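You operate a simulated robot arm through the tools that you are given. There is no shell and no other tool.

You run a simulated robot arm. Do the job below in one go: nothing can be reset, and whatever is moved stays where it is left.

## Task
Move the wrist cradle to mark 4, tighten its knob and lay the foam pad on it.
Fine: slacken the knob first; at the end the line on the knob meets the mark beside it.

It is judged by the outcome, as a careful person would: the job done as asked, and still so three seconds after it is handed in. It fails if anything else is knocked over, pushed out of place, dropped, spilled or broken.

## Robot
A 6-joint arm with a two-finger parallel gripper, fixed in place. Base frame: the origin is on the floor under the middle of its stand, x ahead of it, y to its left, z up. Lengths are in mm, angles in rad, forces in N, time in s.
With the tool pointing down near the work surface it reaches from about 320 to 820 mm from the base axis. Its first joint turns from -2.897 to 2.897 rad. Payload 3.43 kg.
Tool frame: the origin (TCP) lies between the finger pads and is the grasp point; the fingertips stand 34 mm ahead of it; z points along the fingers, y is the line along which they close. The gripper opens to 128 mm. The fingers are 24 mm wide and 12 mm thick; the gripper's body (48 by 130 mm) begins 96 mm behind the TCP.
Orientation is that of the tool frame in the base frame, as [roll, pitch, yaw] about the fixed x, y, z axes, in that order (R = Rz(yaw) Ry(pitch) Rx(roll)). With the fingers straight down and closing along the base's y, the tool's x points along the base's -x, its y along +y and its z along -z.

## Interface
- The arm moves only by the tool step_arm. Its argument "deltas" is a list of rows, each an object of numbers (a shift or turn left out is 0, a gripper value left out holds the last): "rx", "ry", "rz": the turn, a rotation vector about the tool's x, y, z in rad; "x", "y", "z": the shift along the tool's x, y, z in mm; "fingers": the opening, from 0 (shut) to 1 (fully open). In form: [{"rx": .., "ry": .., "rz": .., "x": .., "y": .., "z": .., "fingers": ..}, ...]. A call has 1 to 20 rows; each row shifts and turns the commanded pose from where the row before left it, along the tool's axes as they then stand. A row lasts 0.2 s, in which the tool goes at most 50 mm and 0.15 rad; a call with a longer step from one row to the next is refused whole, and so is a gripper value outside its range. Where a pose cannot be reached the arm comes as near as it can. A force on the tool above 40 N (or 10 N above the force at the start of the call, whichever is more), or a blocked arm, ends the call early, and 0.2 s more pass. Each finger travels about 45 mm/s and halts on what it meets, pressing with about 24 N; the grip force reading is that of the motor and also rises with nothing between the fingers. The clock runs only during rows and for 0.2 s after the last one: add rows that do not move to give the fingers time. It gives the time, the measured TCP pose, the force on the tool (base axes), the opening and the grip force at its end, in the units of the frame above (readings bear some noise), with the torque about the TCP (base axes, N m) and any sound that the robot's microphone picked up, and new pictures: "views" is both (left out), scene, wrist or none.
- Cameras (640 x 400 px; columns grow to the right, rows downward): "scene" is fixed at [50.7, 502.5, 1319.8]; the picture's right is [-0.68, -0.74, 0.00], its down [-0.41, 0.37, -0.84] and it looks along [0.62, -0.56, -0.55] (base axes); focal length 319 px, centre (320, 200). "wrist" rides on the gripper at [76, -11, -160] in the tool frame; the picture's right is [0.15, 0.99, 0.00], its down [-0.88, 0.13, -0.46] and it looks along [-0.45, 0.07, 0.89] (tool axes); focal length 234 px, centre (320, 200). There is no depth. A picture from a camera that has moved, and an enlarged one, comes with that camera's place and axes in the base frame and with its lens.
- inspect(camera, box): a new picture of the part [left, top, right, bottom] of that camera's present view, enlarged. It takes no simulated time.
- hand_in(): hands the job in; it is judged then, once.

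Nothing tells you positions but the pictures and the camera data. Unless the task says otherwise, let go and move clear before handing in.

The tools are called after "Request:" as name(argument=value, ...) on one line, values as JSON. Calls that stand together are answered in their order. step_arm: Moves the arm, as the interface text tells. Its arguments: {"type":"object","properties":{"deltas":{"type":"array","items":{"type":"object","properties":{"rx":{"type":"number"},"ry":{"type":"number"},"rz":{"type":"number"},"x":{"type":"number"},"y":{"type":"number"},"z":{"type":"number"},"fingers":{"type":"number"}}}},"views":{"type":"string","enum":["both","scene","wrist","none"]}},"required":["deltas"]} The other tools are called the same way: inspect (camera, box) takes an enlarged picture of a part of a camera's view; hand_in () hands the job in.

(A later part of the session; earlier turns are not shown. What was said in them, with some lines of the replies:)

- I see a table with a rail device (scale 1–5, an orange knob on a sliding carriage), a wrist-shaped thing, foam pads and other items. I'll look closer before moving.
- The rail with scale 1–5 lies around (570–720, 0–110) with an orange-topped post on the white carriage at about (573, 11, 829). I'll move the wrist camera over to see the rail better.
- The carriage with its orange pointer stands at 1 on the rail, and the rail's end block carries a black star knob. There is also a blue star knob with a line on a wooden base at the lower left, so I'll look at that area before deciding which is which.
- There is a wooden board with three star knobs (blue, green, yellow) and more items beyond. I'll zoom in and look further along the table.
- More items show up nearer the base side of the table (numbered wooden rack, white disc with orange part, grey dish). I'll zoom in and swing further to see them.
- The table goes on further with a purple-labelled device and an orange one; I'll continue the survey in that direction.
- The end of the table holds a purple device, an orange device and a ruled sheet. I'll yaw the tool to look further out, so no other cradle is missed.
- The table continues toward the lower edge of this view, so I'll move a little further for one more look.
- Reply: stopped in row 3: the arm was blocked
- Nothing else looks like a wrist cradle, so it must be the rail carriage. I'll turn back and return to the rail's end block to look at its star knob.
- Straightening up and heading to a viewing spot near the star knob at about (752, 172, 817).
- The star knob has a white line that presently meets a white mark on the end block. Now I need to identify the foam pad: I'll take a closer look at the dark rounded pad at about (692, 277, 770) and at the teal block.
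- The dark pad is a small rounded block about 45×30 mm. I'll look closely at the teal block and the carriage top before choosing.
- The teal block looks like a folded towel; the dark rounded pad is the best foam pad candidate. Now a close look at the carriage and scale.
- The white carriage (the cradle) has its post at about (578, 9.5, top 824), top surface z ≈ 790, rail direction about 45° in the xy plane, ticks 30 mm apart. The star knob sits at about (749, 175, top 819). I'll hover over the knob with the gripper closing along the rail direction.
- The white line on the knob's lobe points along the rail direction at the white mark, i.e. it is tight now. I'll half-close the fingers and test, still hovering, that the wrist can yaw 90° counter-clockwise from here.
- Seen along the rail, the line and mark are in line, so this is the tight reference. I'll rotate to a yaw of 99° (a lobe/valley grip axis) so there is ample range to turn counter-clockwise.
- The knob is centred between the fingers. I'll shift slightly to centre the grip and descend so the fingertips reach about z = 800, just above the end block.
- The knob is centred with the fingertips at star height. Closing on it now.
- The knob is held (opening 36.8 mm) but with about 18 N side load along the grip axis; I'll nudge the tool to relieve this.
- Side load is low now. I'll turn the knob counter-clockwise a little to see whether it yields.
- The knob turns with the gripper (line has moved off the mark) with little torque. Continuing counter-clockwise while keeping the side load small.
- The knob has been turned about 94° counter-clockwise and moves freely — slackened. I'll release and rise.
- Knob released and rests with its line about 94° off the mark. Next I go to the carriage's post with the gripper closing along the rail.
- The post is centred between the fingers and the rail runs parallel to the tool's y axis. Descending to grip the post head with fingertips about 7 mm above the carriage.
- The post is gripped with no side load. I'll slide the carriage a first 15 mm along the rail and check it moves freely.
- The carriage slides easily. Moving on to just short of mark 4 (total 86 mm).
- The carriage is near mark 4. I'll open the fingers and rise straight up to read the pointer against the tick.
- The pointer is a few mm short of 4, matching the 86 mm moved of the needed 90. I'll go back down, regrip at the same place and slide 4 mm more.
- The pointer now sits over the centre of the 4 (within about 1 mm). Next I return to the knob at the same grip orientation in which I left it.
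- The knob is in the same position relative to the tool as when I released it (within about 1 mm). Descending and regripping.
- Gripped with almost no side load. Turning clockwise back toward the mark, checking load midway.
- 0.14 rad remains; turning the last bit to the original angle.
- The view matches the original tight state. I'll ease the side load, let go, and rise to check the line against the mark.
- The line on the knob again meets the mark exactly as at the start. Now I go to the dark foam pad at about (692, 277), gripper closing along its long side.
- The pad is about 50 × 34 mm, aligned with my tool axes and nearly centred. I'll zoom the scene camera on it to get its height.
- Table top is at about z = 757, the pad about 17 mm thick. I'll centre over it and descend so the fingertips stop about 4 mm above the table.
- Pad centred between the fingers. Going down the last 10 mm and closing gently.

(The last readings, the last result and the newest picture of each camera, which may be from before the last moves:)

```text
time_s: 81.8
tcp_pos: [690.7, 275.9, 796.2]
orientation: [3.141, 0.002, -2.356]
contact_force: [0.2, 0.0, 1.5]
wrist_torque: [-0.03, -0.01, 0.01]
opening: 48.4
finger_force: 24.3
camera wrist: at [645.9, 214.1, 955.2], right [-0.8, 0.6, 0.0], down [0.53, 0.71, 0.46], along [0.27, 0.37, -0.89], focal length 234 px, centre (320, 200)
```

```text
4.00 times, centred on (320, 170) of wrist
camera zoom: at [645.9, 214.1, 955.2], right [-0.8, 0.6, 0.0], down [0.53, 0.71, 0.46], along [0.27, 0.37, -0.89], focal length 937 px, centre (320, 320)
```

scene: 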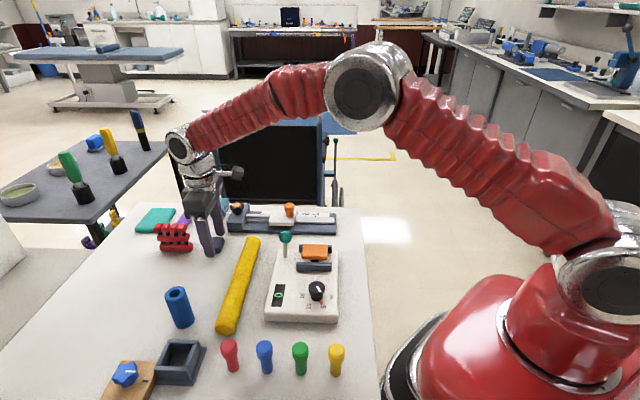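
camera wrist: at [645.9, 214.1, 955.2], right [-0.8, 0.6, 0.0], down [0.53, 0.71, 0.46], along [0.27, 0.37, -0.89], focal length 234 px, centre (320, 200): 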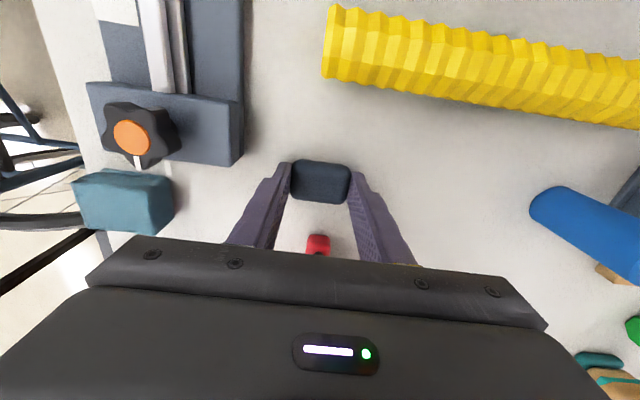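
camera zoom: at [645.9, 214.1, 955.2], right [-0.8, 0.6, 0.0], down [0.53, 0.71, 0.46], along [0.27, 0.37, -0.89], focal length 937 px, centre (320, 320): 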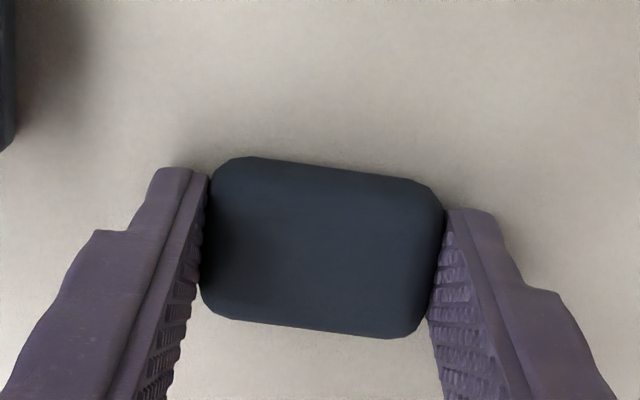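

The pad is held (opening 48.4 mm). Lifting.

Request:
step_arm(deltas=[{"z": -8}, {"z": -15}, {"z": -25}, {"z": -30}, {"z": -30}, {}], views="both")

Request:
inspect(camera="wrist", box=[240, 120, 400, 220])

```text
time_s: 83.2
tcp_pos: [690.4, 276.9, 904.2]
orientation: [-3.14, -0.001, -2.359]
contact_force: [-0.5, 0.6, -1.0]
wrist_torque: [-0.01, 0.0, 0.0]
opening: 48.3
finger_force: 24.1
camera wrist: at [645.7, 214.6, 1062.9], right [-0.8, 0.6, 0.0], down [0.53, 0.71, 0.46], along [0.27, 0.37, -0.89], focal length 234 px, centre (320, 200)
```

scene: 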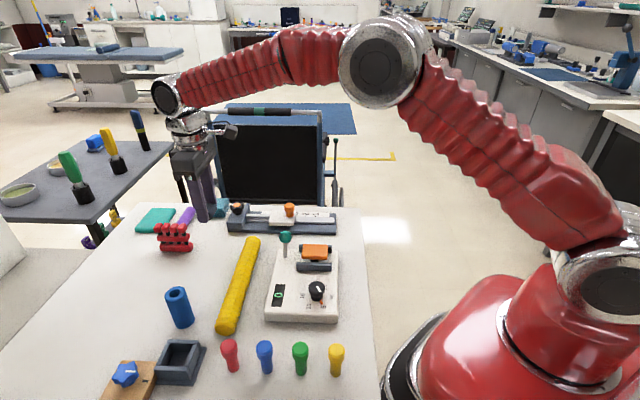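
wrist: 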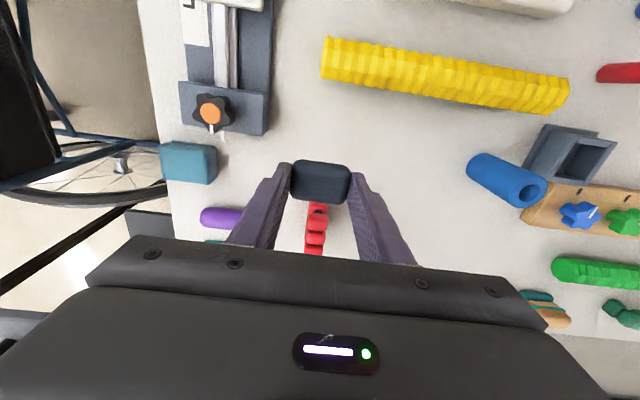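

```text
4.00 times, centred on (320, 170) of wrist
camera zoom: at [645.7, 214.6, 1062.9], right [-0.8, 0.6, 0.0], down [0.53, 0.71, 0.46], along [0.27, 0.37, -0.89], focal length 937 px, centre (320, 320)
```

zoom: 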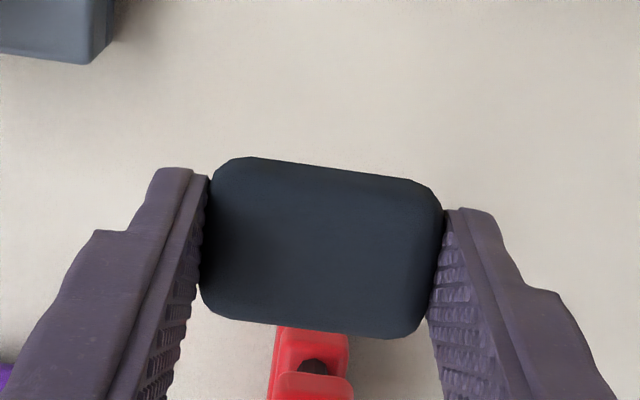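

Pad is securely held. Moving over the carriage, aiming for the free area in front of the post at about (665, 97).

Request:
step_arm(deltas=[{"x": 29, "y": -21.7}, {"x": 29, "y": -21.7}, {"x": 29, "y": -21.7}, {"x": 29, "y": -21.7}, {"x": 28.7, "y": -21.9}, {}, {}], views="both")

Request:
inspect(camera="wrist", box=[240, 100, 400, 200])

Request:
inspect(camera="scene", box=[220, 170, 348, 250])

```text
time_s: 84.8
tcp_pos: [664.7, 97.8, 902.7]
orientation: [-3.141, -0.001, -2.358]
contact_force: [0.6, 0.2, 0.3]
wrist_torque: [0.0, -0.02, 0.02]
opening: 48.4
finger_force: 23.6
camera wrist: at [619.5, 35.7, 1062.6], right [-0.8, 0.6, 0.0], down [0.53, 0.71, 0.46], along [0.27, 0.37, -0.89], focal length 234 px, centre (320, 200)
```

scene: 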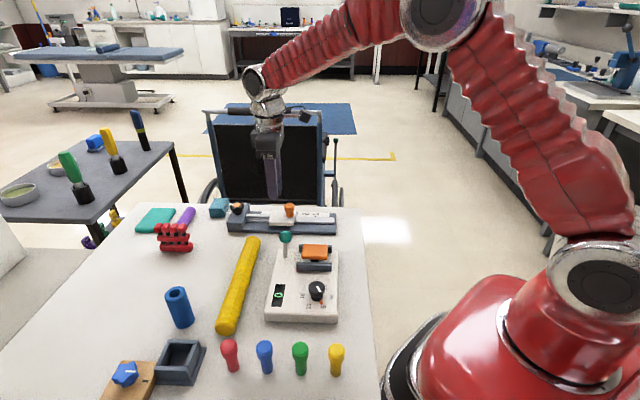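
wrist: 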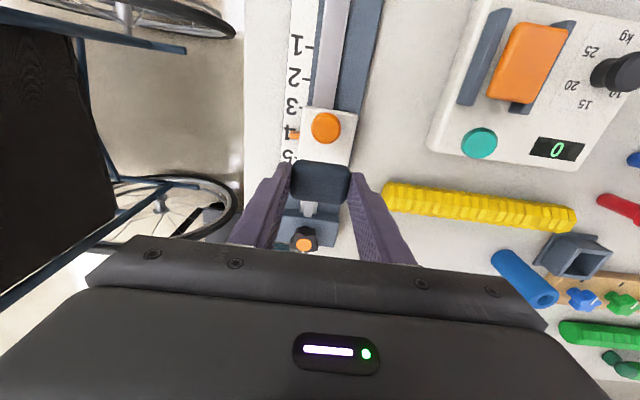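

```text
4.00 times, centred on (320, 150) of wrist
camera zoom: at [619.5, 35.7, 1062.6], right [-0.8, 0.6, 0.0], down [0.53, 0.71, 0.46], along [0.27, 0.37, -0.89], focal length 937 px, centre (320, 400)
```

zoom: 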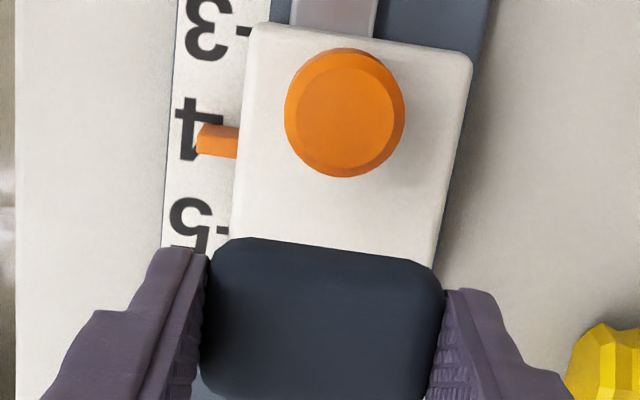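

```text
5.00 times, centred on (284, 210) of scene
camera zoom: at [50.7, 502.5, 1319.8], right [-0.68, -0.74, 0.0], down [-0.41, 0.37, -0.84], along [0.62, -0.56, -0.55], focal length 1597 px, centre (500, 150)
```

zoom: 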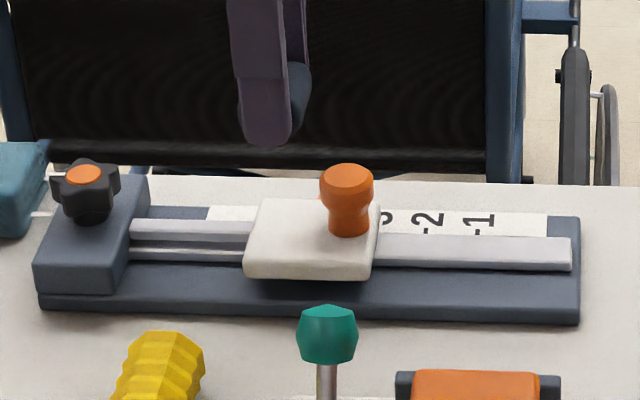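

The pad hovers just ahead of the post. From this view the carriage is about 72 × 60 mm and its centre lies 6 mm to the side of my tool, so I'll shift 6 mm sideways and 2 mm forward, then descend to just above contact.

Request:
step_arm(deltas=[{"x": -2, "y": 3}, {"y": 3}, {"z": 25}, {"z": 20}, {"z": 12}, {"z": 8}, {}, {}], views="both")

Request:
inspect(camera="wrist", box=[240, 100, 400, 200])

Request:
inspect(camera="scene", box=[236, 180, 332, 240])

```text
time_s: 86.6
tcp_pos: [662.9, 102.9, 836.8]
orientation: [-3.14, 0.0, -2.358]
contact_force: [0.6, -0.7, -0.1]
wrist_torque: [-0.01, 0.0, 0.02]
opening: 48.4
finger_force: 24.1
camera wrist: at [617.1, 41.2, 997.3], right [-0.8, 0.6, 0.0], down [0.53, 0.71, 0.46], along [0.27, 0.37, -0.89], focal length 234 px, centre (320, 200)
```

scene: 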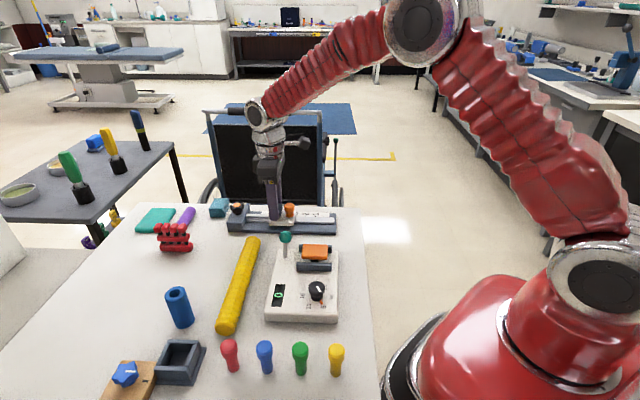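
wrist: 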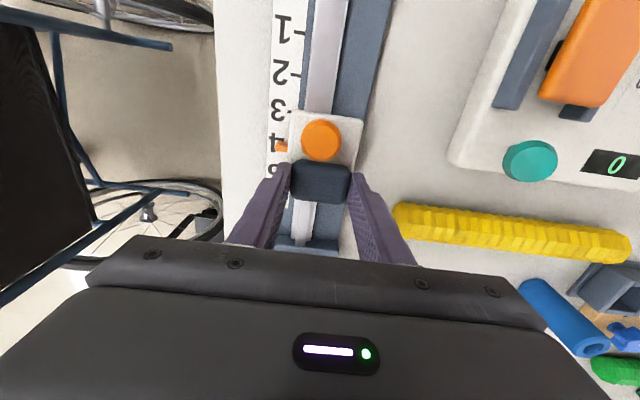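

```text
4.00 times, centred on (320, 150) of wrist
camera zoom: at [617.1, 41.2, 997.3], right [-0.8, 0.6, 0.0], down [0.53, 0.71, 0.46], along [0.27, 0.37, -0.89], focal length 937 px, centre (320, 400)
```

zoom: 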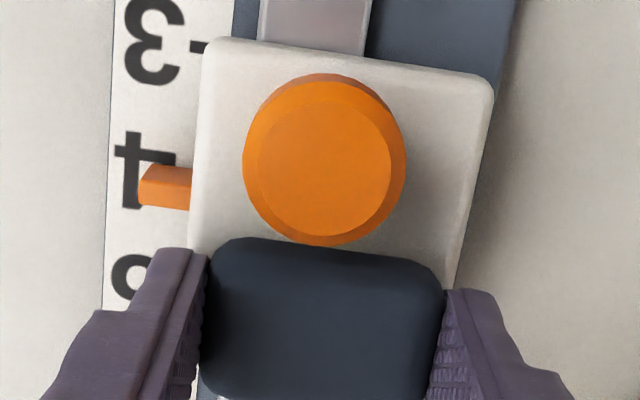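

```text
6.67 times, centred on (284, 210) of scene
camera zoom: at [50.7, 502.5, 1319.8], right [-0.68, -0.74, 0.0], down [-0.41, 0.37, -0.84], along [0.62, -0.56, -0.55], focal length 2129 px, centre (560, 133)
```

zoom: 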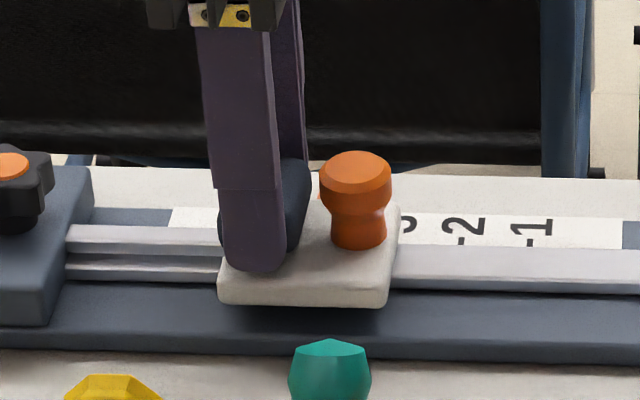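

The pad clears the post by about 4 mm and is centred on the carriage. Lowering the last centimetre in small steps while watching the force.

Request:
step_arm(deltas=[{"z": 4}, {"z": 3}, {"z": 1}, {}, {}], views="none")

```text
time_s: 87.8
tcp_pos: [663.7, 102.6, 831.7]
orientation: [-3.141, 0.001, -2.359]
contact_force: [0.4, 0.7, 13.5]
wrist_torque: [-0.01, 0.02, 0.03]
opening: 48.6
finger_force: 24.2
```

There is contact at about 831 mm (13 N). I'll check the picture before letting go.

Request:
step_arm(deltas=[{"z": -0.7}, {}], views="both")

Request:
inspect(camera="wrist", box=[240, 100, 400, 200])

Request:
inspect(camera="scene", box=[236, 180, 332, 240])

```text
time_s: 88.4
tcp_pos: [662.3, 102.7, 830.9]
orientation: [-3.141, 0.0, -2.358]
contact_force: [1.2, -1.1, 11.3]
wrist_torque: [-0.02, -0.06, -0.01]
opening: 48.5
finger_force: 24.2
camera wrist: at [617.1, 41.1, 990.8], right [-0.8, 0.6, 0.0], down [0.53, 0.71, 0.46], along [0.27, 0.37, -0.89], focal length 234 px, centre (320, 200)
```

scene: 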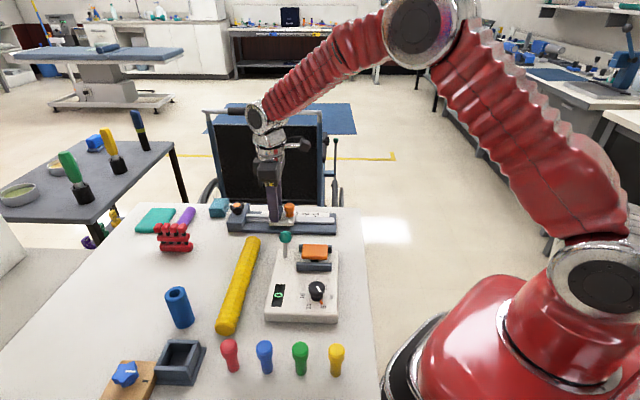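
wrist: 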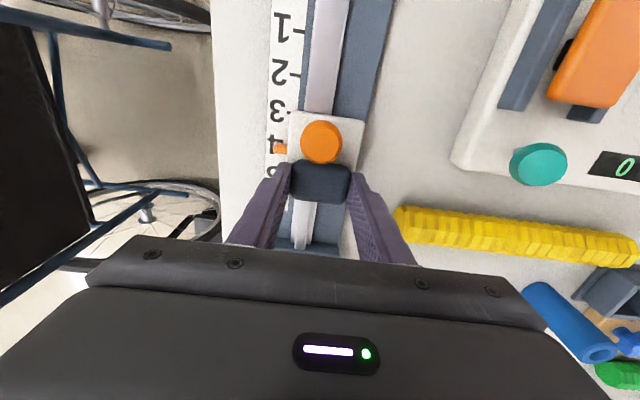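

```text
4.00 times, centred on (320, 150) of wrist
camera zoom: at [617.1, 41.1, 990.8], right [-0.8, 0.6, 0.0], down [0.53, 0.71, 0.46], along [0.27, 0.37, -0.89], focal length 937 px, centre (320, 400)
```

zoom: 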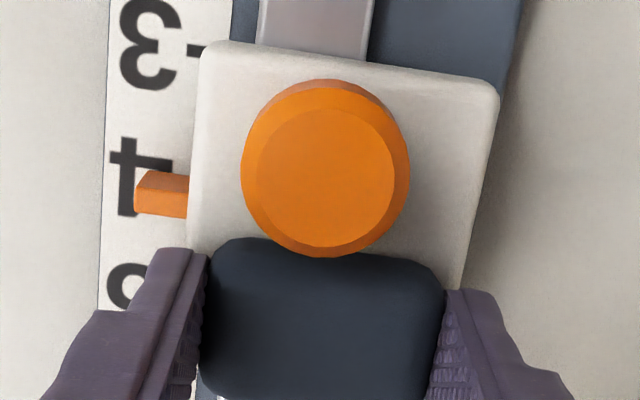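

```text
6.67 times, centred on (284, 210) of scene
camera zoom: at [50.7, 502.5, 1319.8], right [-0.68, -0.74, 0.0], down [-0.41, 0.37, -0.84], along [0.62, -0.56, -0.55], focal length 2129 px, centre (560, 133)
```

zoom: 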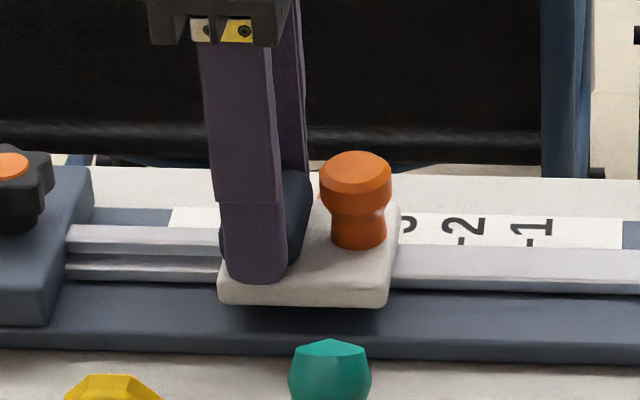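

The pad sits on the carriage with fingertips just above its surface. I'll ease up slightly, open the fingers and rise straight up.

Request:
step_arm(deltas=[{"z": -0.6}, {}, {"fingers": 0.45}, {}, {"fingers": 0.6}, {}, {}, {}], views="wrist")

Request:
inspect(camera="wrist", box=[240, 100, 400, 200])

```text
time_s: 90.2
tcp_pos: [663.3, 102.8, 830.9]
orientation: [3.141, 0.001, -2.357]
contact_force: [0.5, 0.1, -0.2]
wrist_torque: [0.02, 0.01, 0.01]
opening: 77.0
finger_force: 0.0
camera wrist: at [617.1, 41.1, 991.5], right [-0.8, 0.6, 0.0], down [0.53, 0.71, 0.46], along [0.27, 0.37, -0.89], focal length 234 px, centre (320, 200)
```

wrist: 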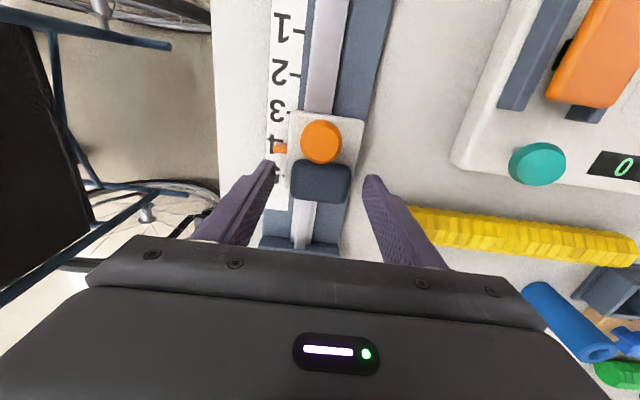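

```text
4.00 times, centred on (320, 150) of wrist
camera zoom: at [617.1, 41.1, 991.5], right [-0.8, 0.6, 0.0], down [0.53, 0.71, 0.46], along [0.27, 0.37, -0.89], focal length 937 px, centre (320, 400)
```

zoom: 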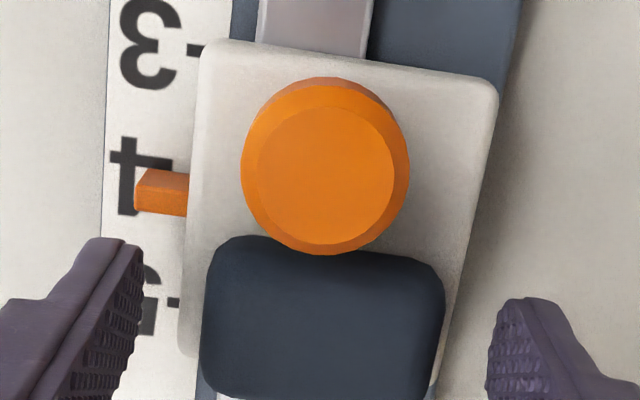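

The pad rests on the cradle. Rising straight up and moving clear to check everything.

Request:
step_arm(deltas=[{"z": -15}, {"z": -25}, {"z": -30}, {"z": -30}, {"z": -30}, {}, {}], views="both")

Request:
inspect(camera="wrist", box=[240, 90, 400, 190])

Request:
inspect(camera="scene", box=[220, 190, 348, 270])

```text
time_s: 91.8
tcp_pos: [664.0, 102.7, 961.1]
orientation: [-3.141, -0.001, -2.358]
contact_force: [0.1, 0.5, 1.1]
wrist_torque: [-0.02, 0.0, 0.0]
opening: 76.7
finger_force: 0.0
camera wrist: at [618.1, 41.7, 1121.3], right [-0.8, 0.6, 0.0], down [0.53, 0.71, 0.46], along [0.27, 0.37, -0.89], focal length 234 px, centre (320, 200)
```

scene: 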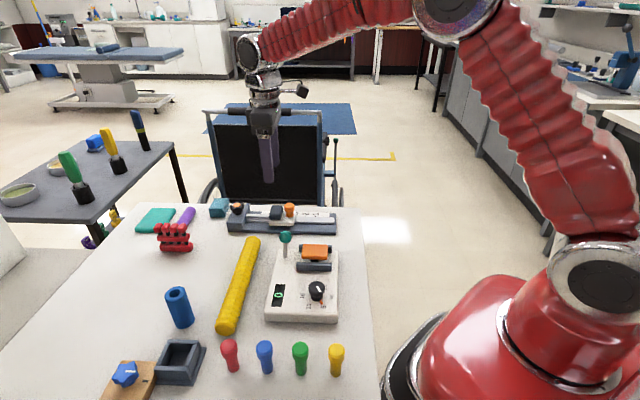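
wrist: 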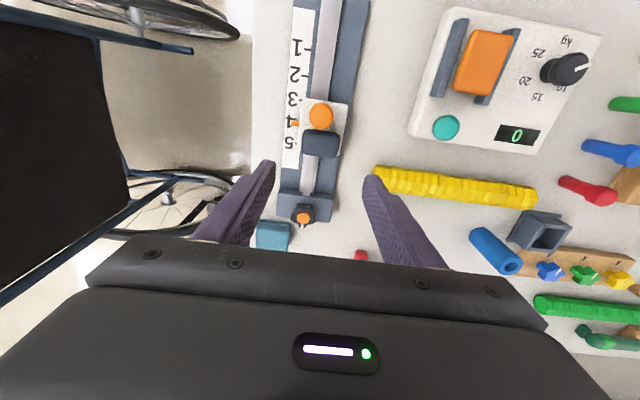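

```text
4.00 times, centred on (320, 140) of wrist
camera zoom: at [618.1, 41.7, 1121.3], right [-0.8, 0.6, 0.0], down [0.53, 0.71, 0.46], along [0.27, 0.37, -0.89], focal length 937 px, centre (320, 440)
```

zoom: 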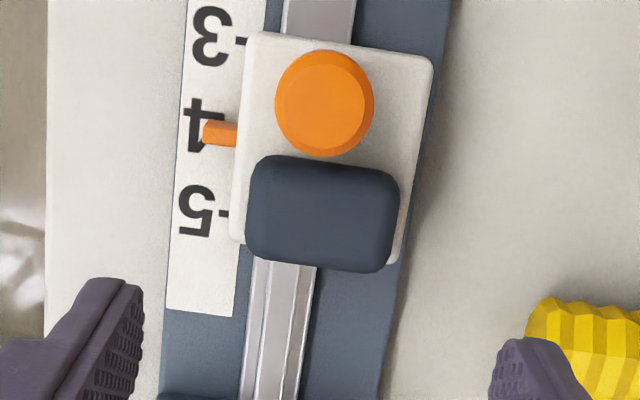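

```text
5.00 times, centred on (284, 230) of scene
camera zoom: at [50.7, 502.5, 1319.8], right [-0.68, -0.74, 0.0], down [-0.41, 0.37, -0.84], along [0.62, -0.56, -0.55], focal length 1597 px, centre (500, 50)
```

zoom: 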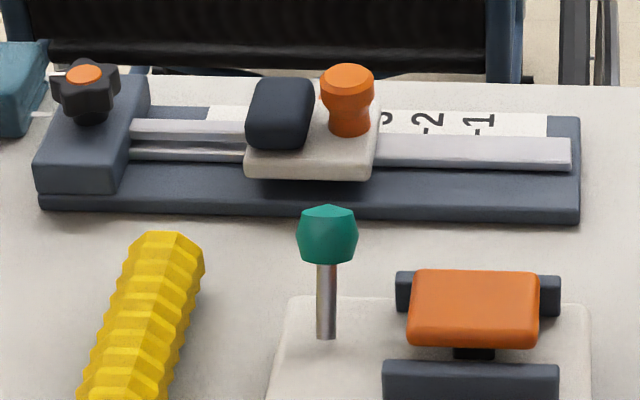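

The cradle's pointer reads 4 (within about half a millimetre) and the pad lies flat on it. A last look at the knob and the whole table while moving clear.

Request:
inspect(camera="wrist", box=[256, 180, 352, 240])

Request:
step_arm(deltas=[{"z": -30}, {"z": -20, "x": 30}, {"x": 40}, {"x": 40}, {}, {}], views="both")

Request:
inspect(camera="scene", box=[100, 180, 360, 390])

Request:
inspect(camera="scene", box=[205, 190, 301, 250])

```text
6.67 times, centred on (304, 210) of wrist
camera zoom: at [618.1, 41.7, 1121.3], right [-0.8, 0.6, 0.0], down [0.53, 0.71, 0.46], along [0.27, 0.37, -0.89], focal length 1561 px, centre (427, 133)
```

zoom: 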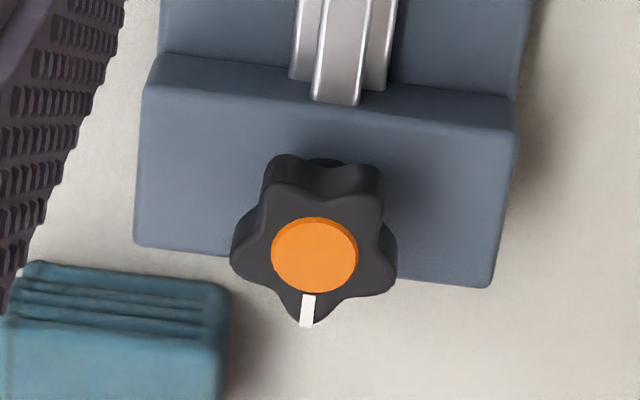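

```text
time_s: 93.2
tcp_pos: [585.5, 25.0, 1011.9]
orientation: [-3.142, -0.001, -2.359]
contact_force: [0.5, -0.3, 0.7]
wrist_torque: [0.0, -0.01, -0.02]
opening: 76.8
finger_force: 0.2
camera wrist: at [539.6, -37.2, 1171.4], right [-0.8, 0.6, 0.0], down [0.53, 0.71, 0.46], along [0.27, 0.37, -0.89], focal length 234 px, centre (320, 200)
```

scene: 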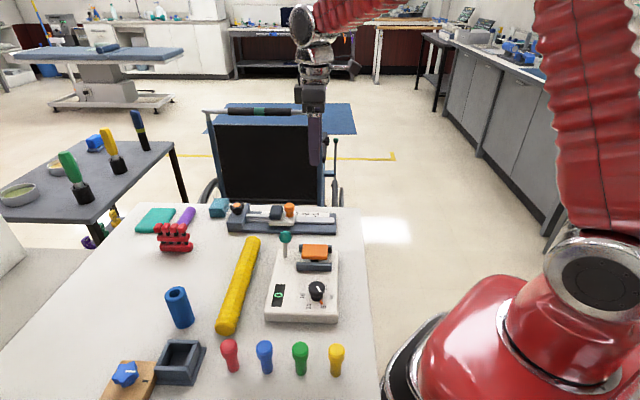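
wrist: 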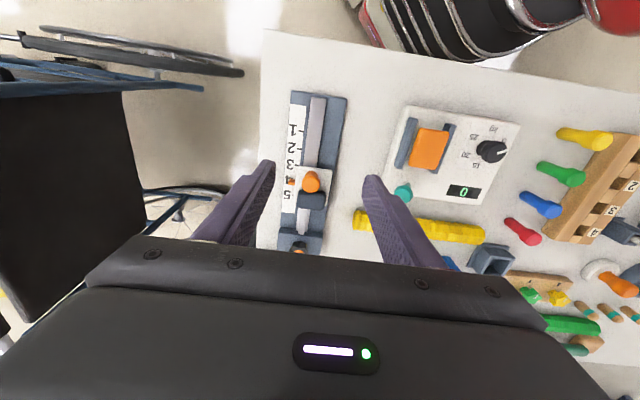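

```text
1.90 times, centred on (230, 285) of scene
camera zoom: at [50.7, 502.5, 1319.8], right [-0.68, -0.74, 0.0], down [-0.41, 0.37, -0.84], along [0.62, -0.56, -0.55], focal length 608 px, centre (491, 38)
```

zoom: 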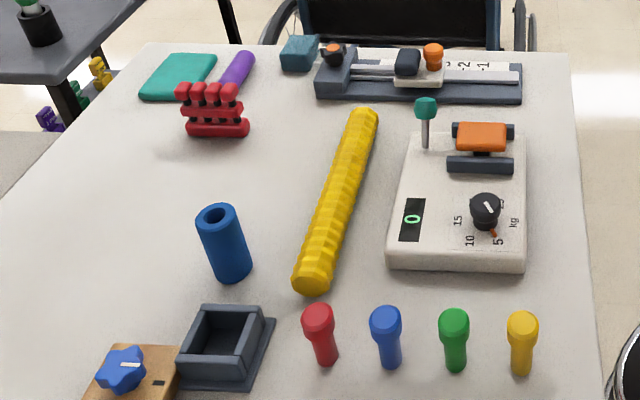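

```text
6.67 times, centred on (253, 220) of scene
camera zoom: at [50.7, 502.5, 1319.8], right [-0.68, -0.74, 0.0], down [-0.41, 0.37, -0.84], along [0.62, -0.56, -0.55], focal length 2129 px, centre (767, 67)
```

zoom: 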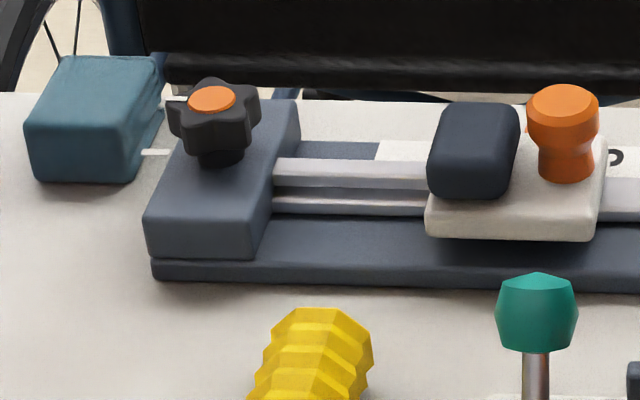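

The pointer reads 4, the knob's line meets its mark again, and the foam pad lies flat on the cradle. Nothing else has moved and the arm is clear, so I'm handing in.

Request:
hand_in()

```text
The job is handed in.
```

The wrist cradle is at mark 4, its knob is tightened, and the foam pad is lying on it. I've handed the job in.

- **Cradle:** I slackened the knob about 94° counter-clockwise, then slid the cradle 90 mm along the rail. The pointer reads 4, about half a millimetre past the tick.
- **Knob:** I turned it back clockwise until the line met the mark, matching how it looked before I touched it. I did not push on the cradle afterwards to test that it is locked.
- **Foam pad:** I took this to be the dark rounded pad. The teal block beside the rail looks like a folded towel, and the other pad-like items were out of reach. It lies flat on the cradle in front of the orange post.

In the last pictures nothing else had moved or been knocked over. The gripper is open and the arm is clear of the table.
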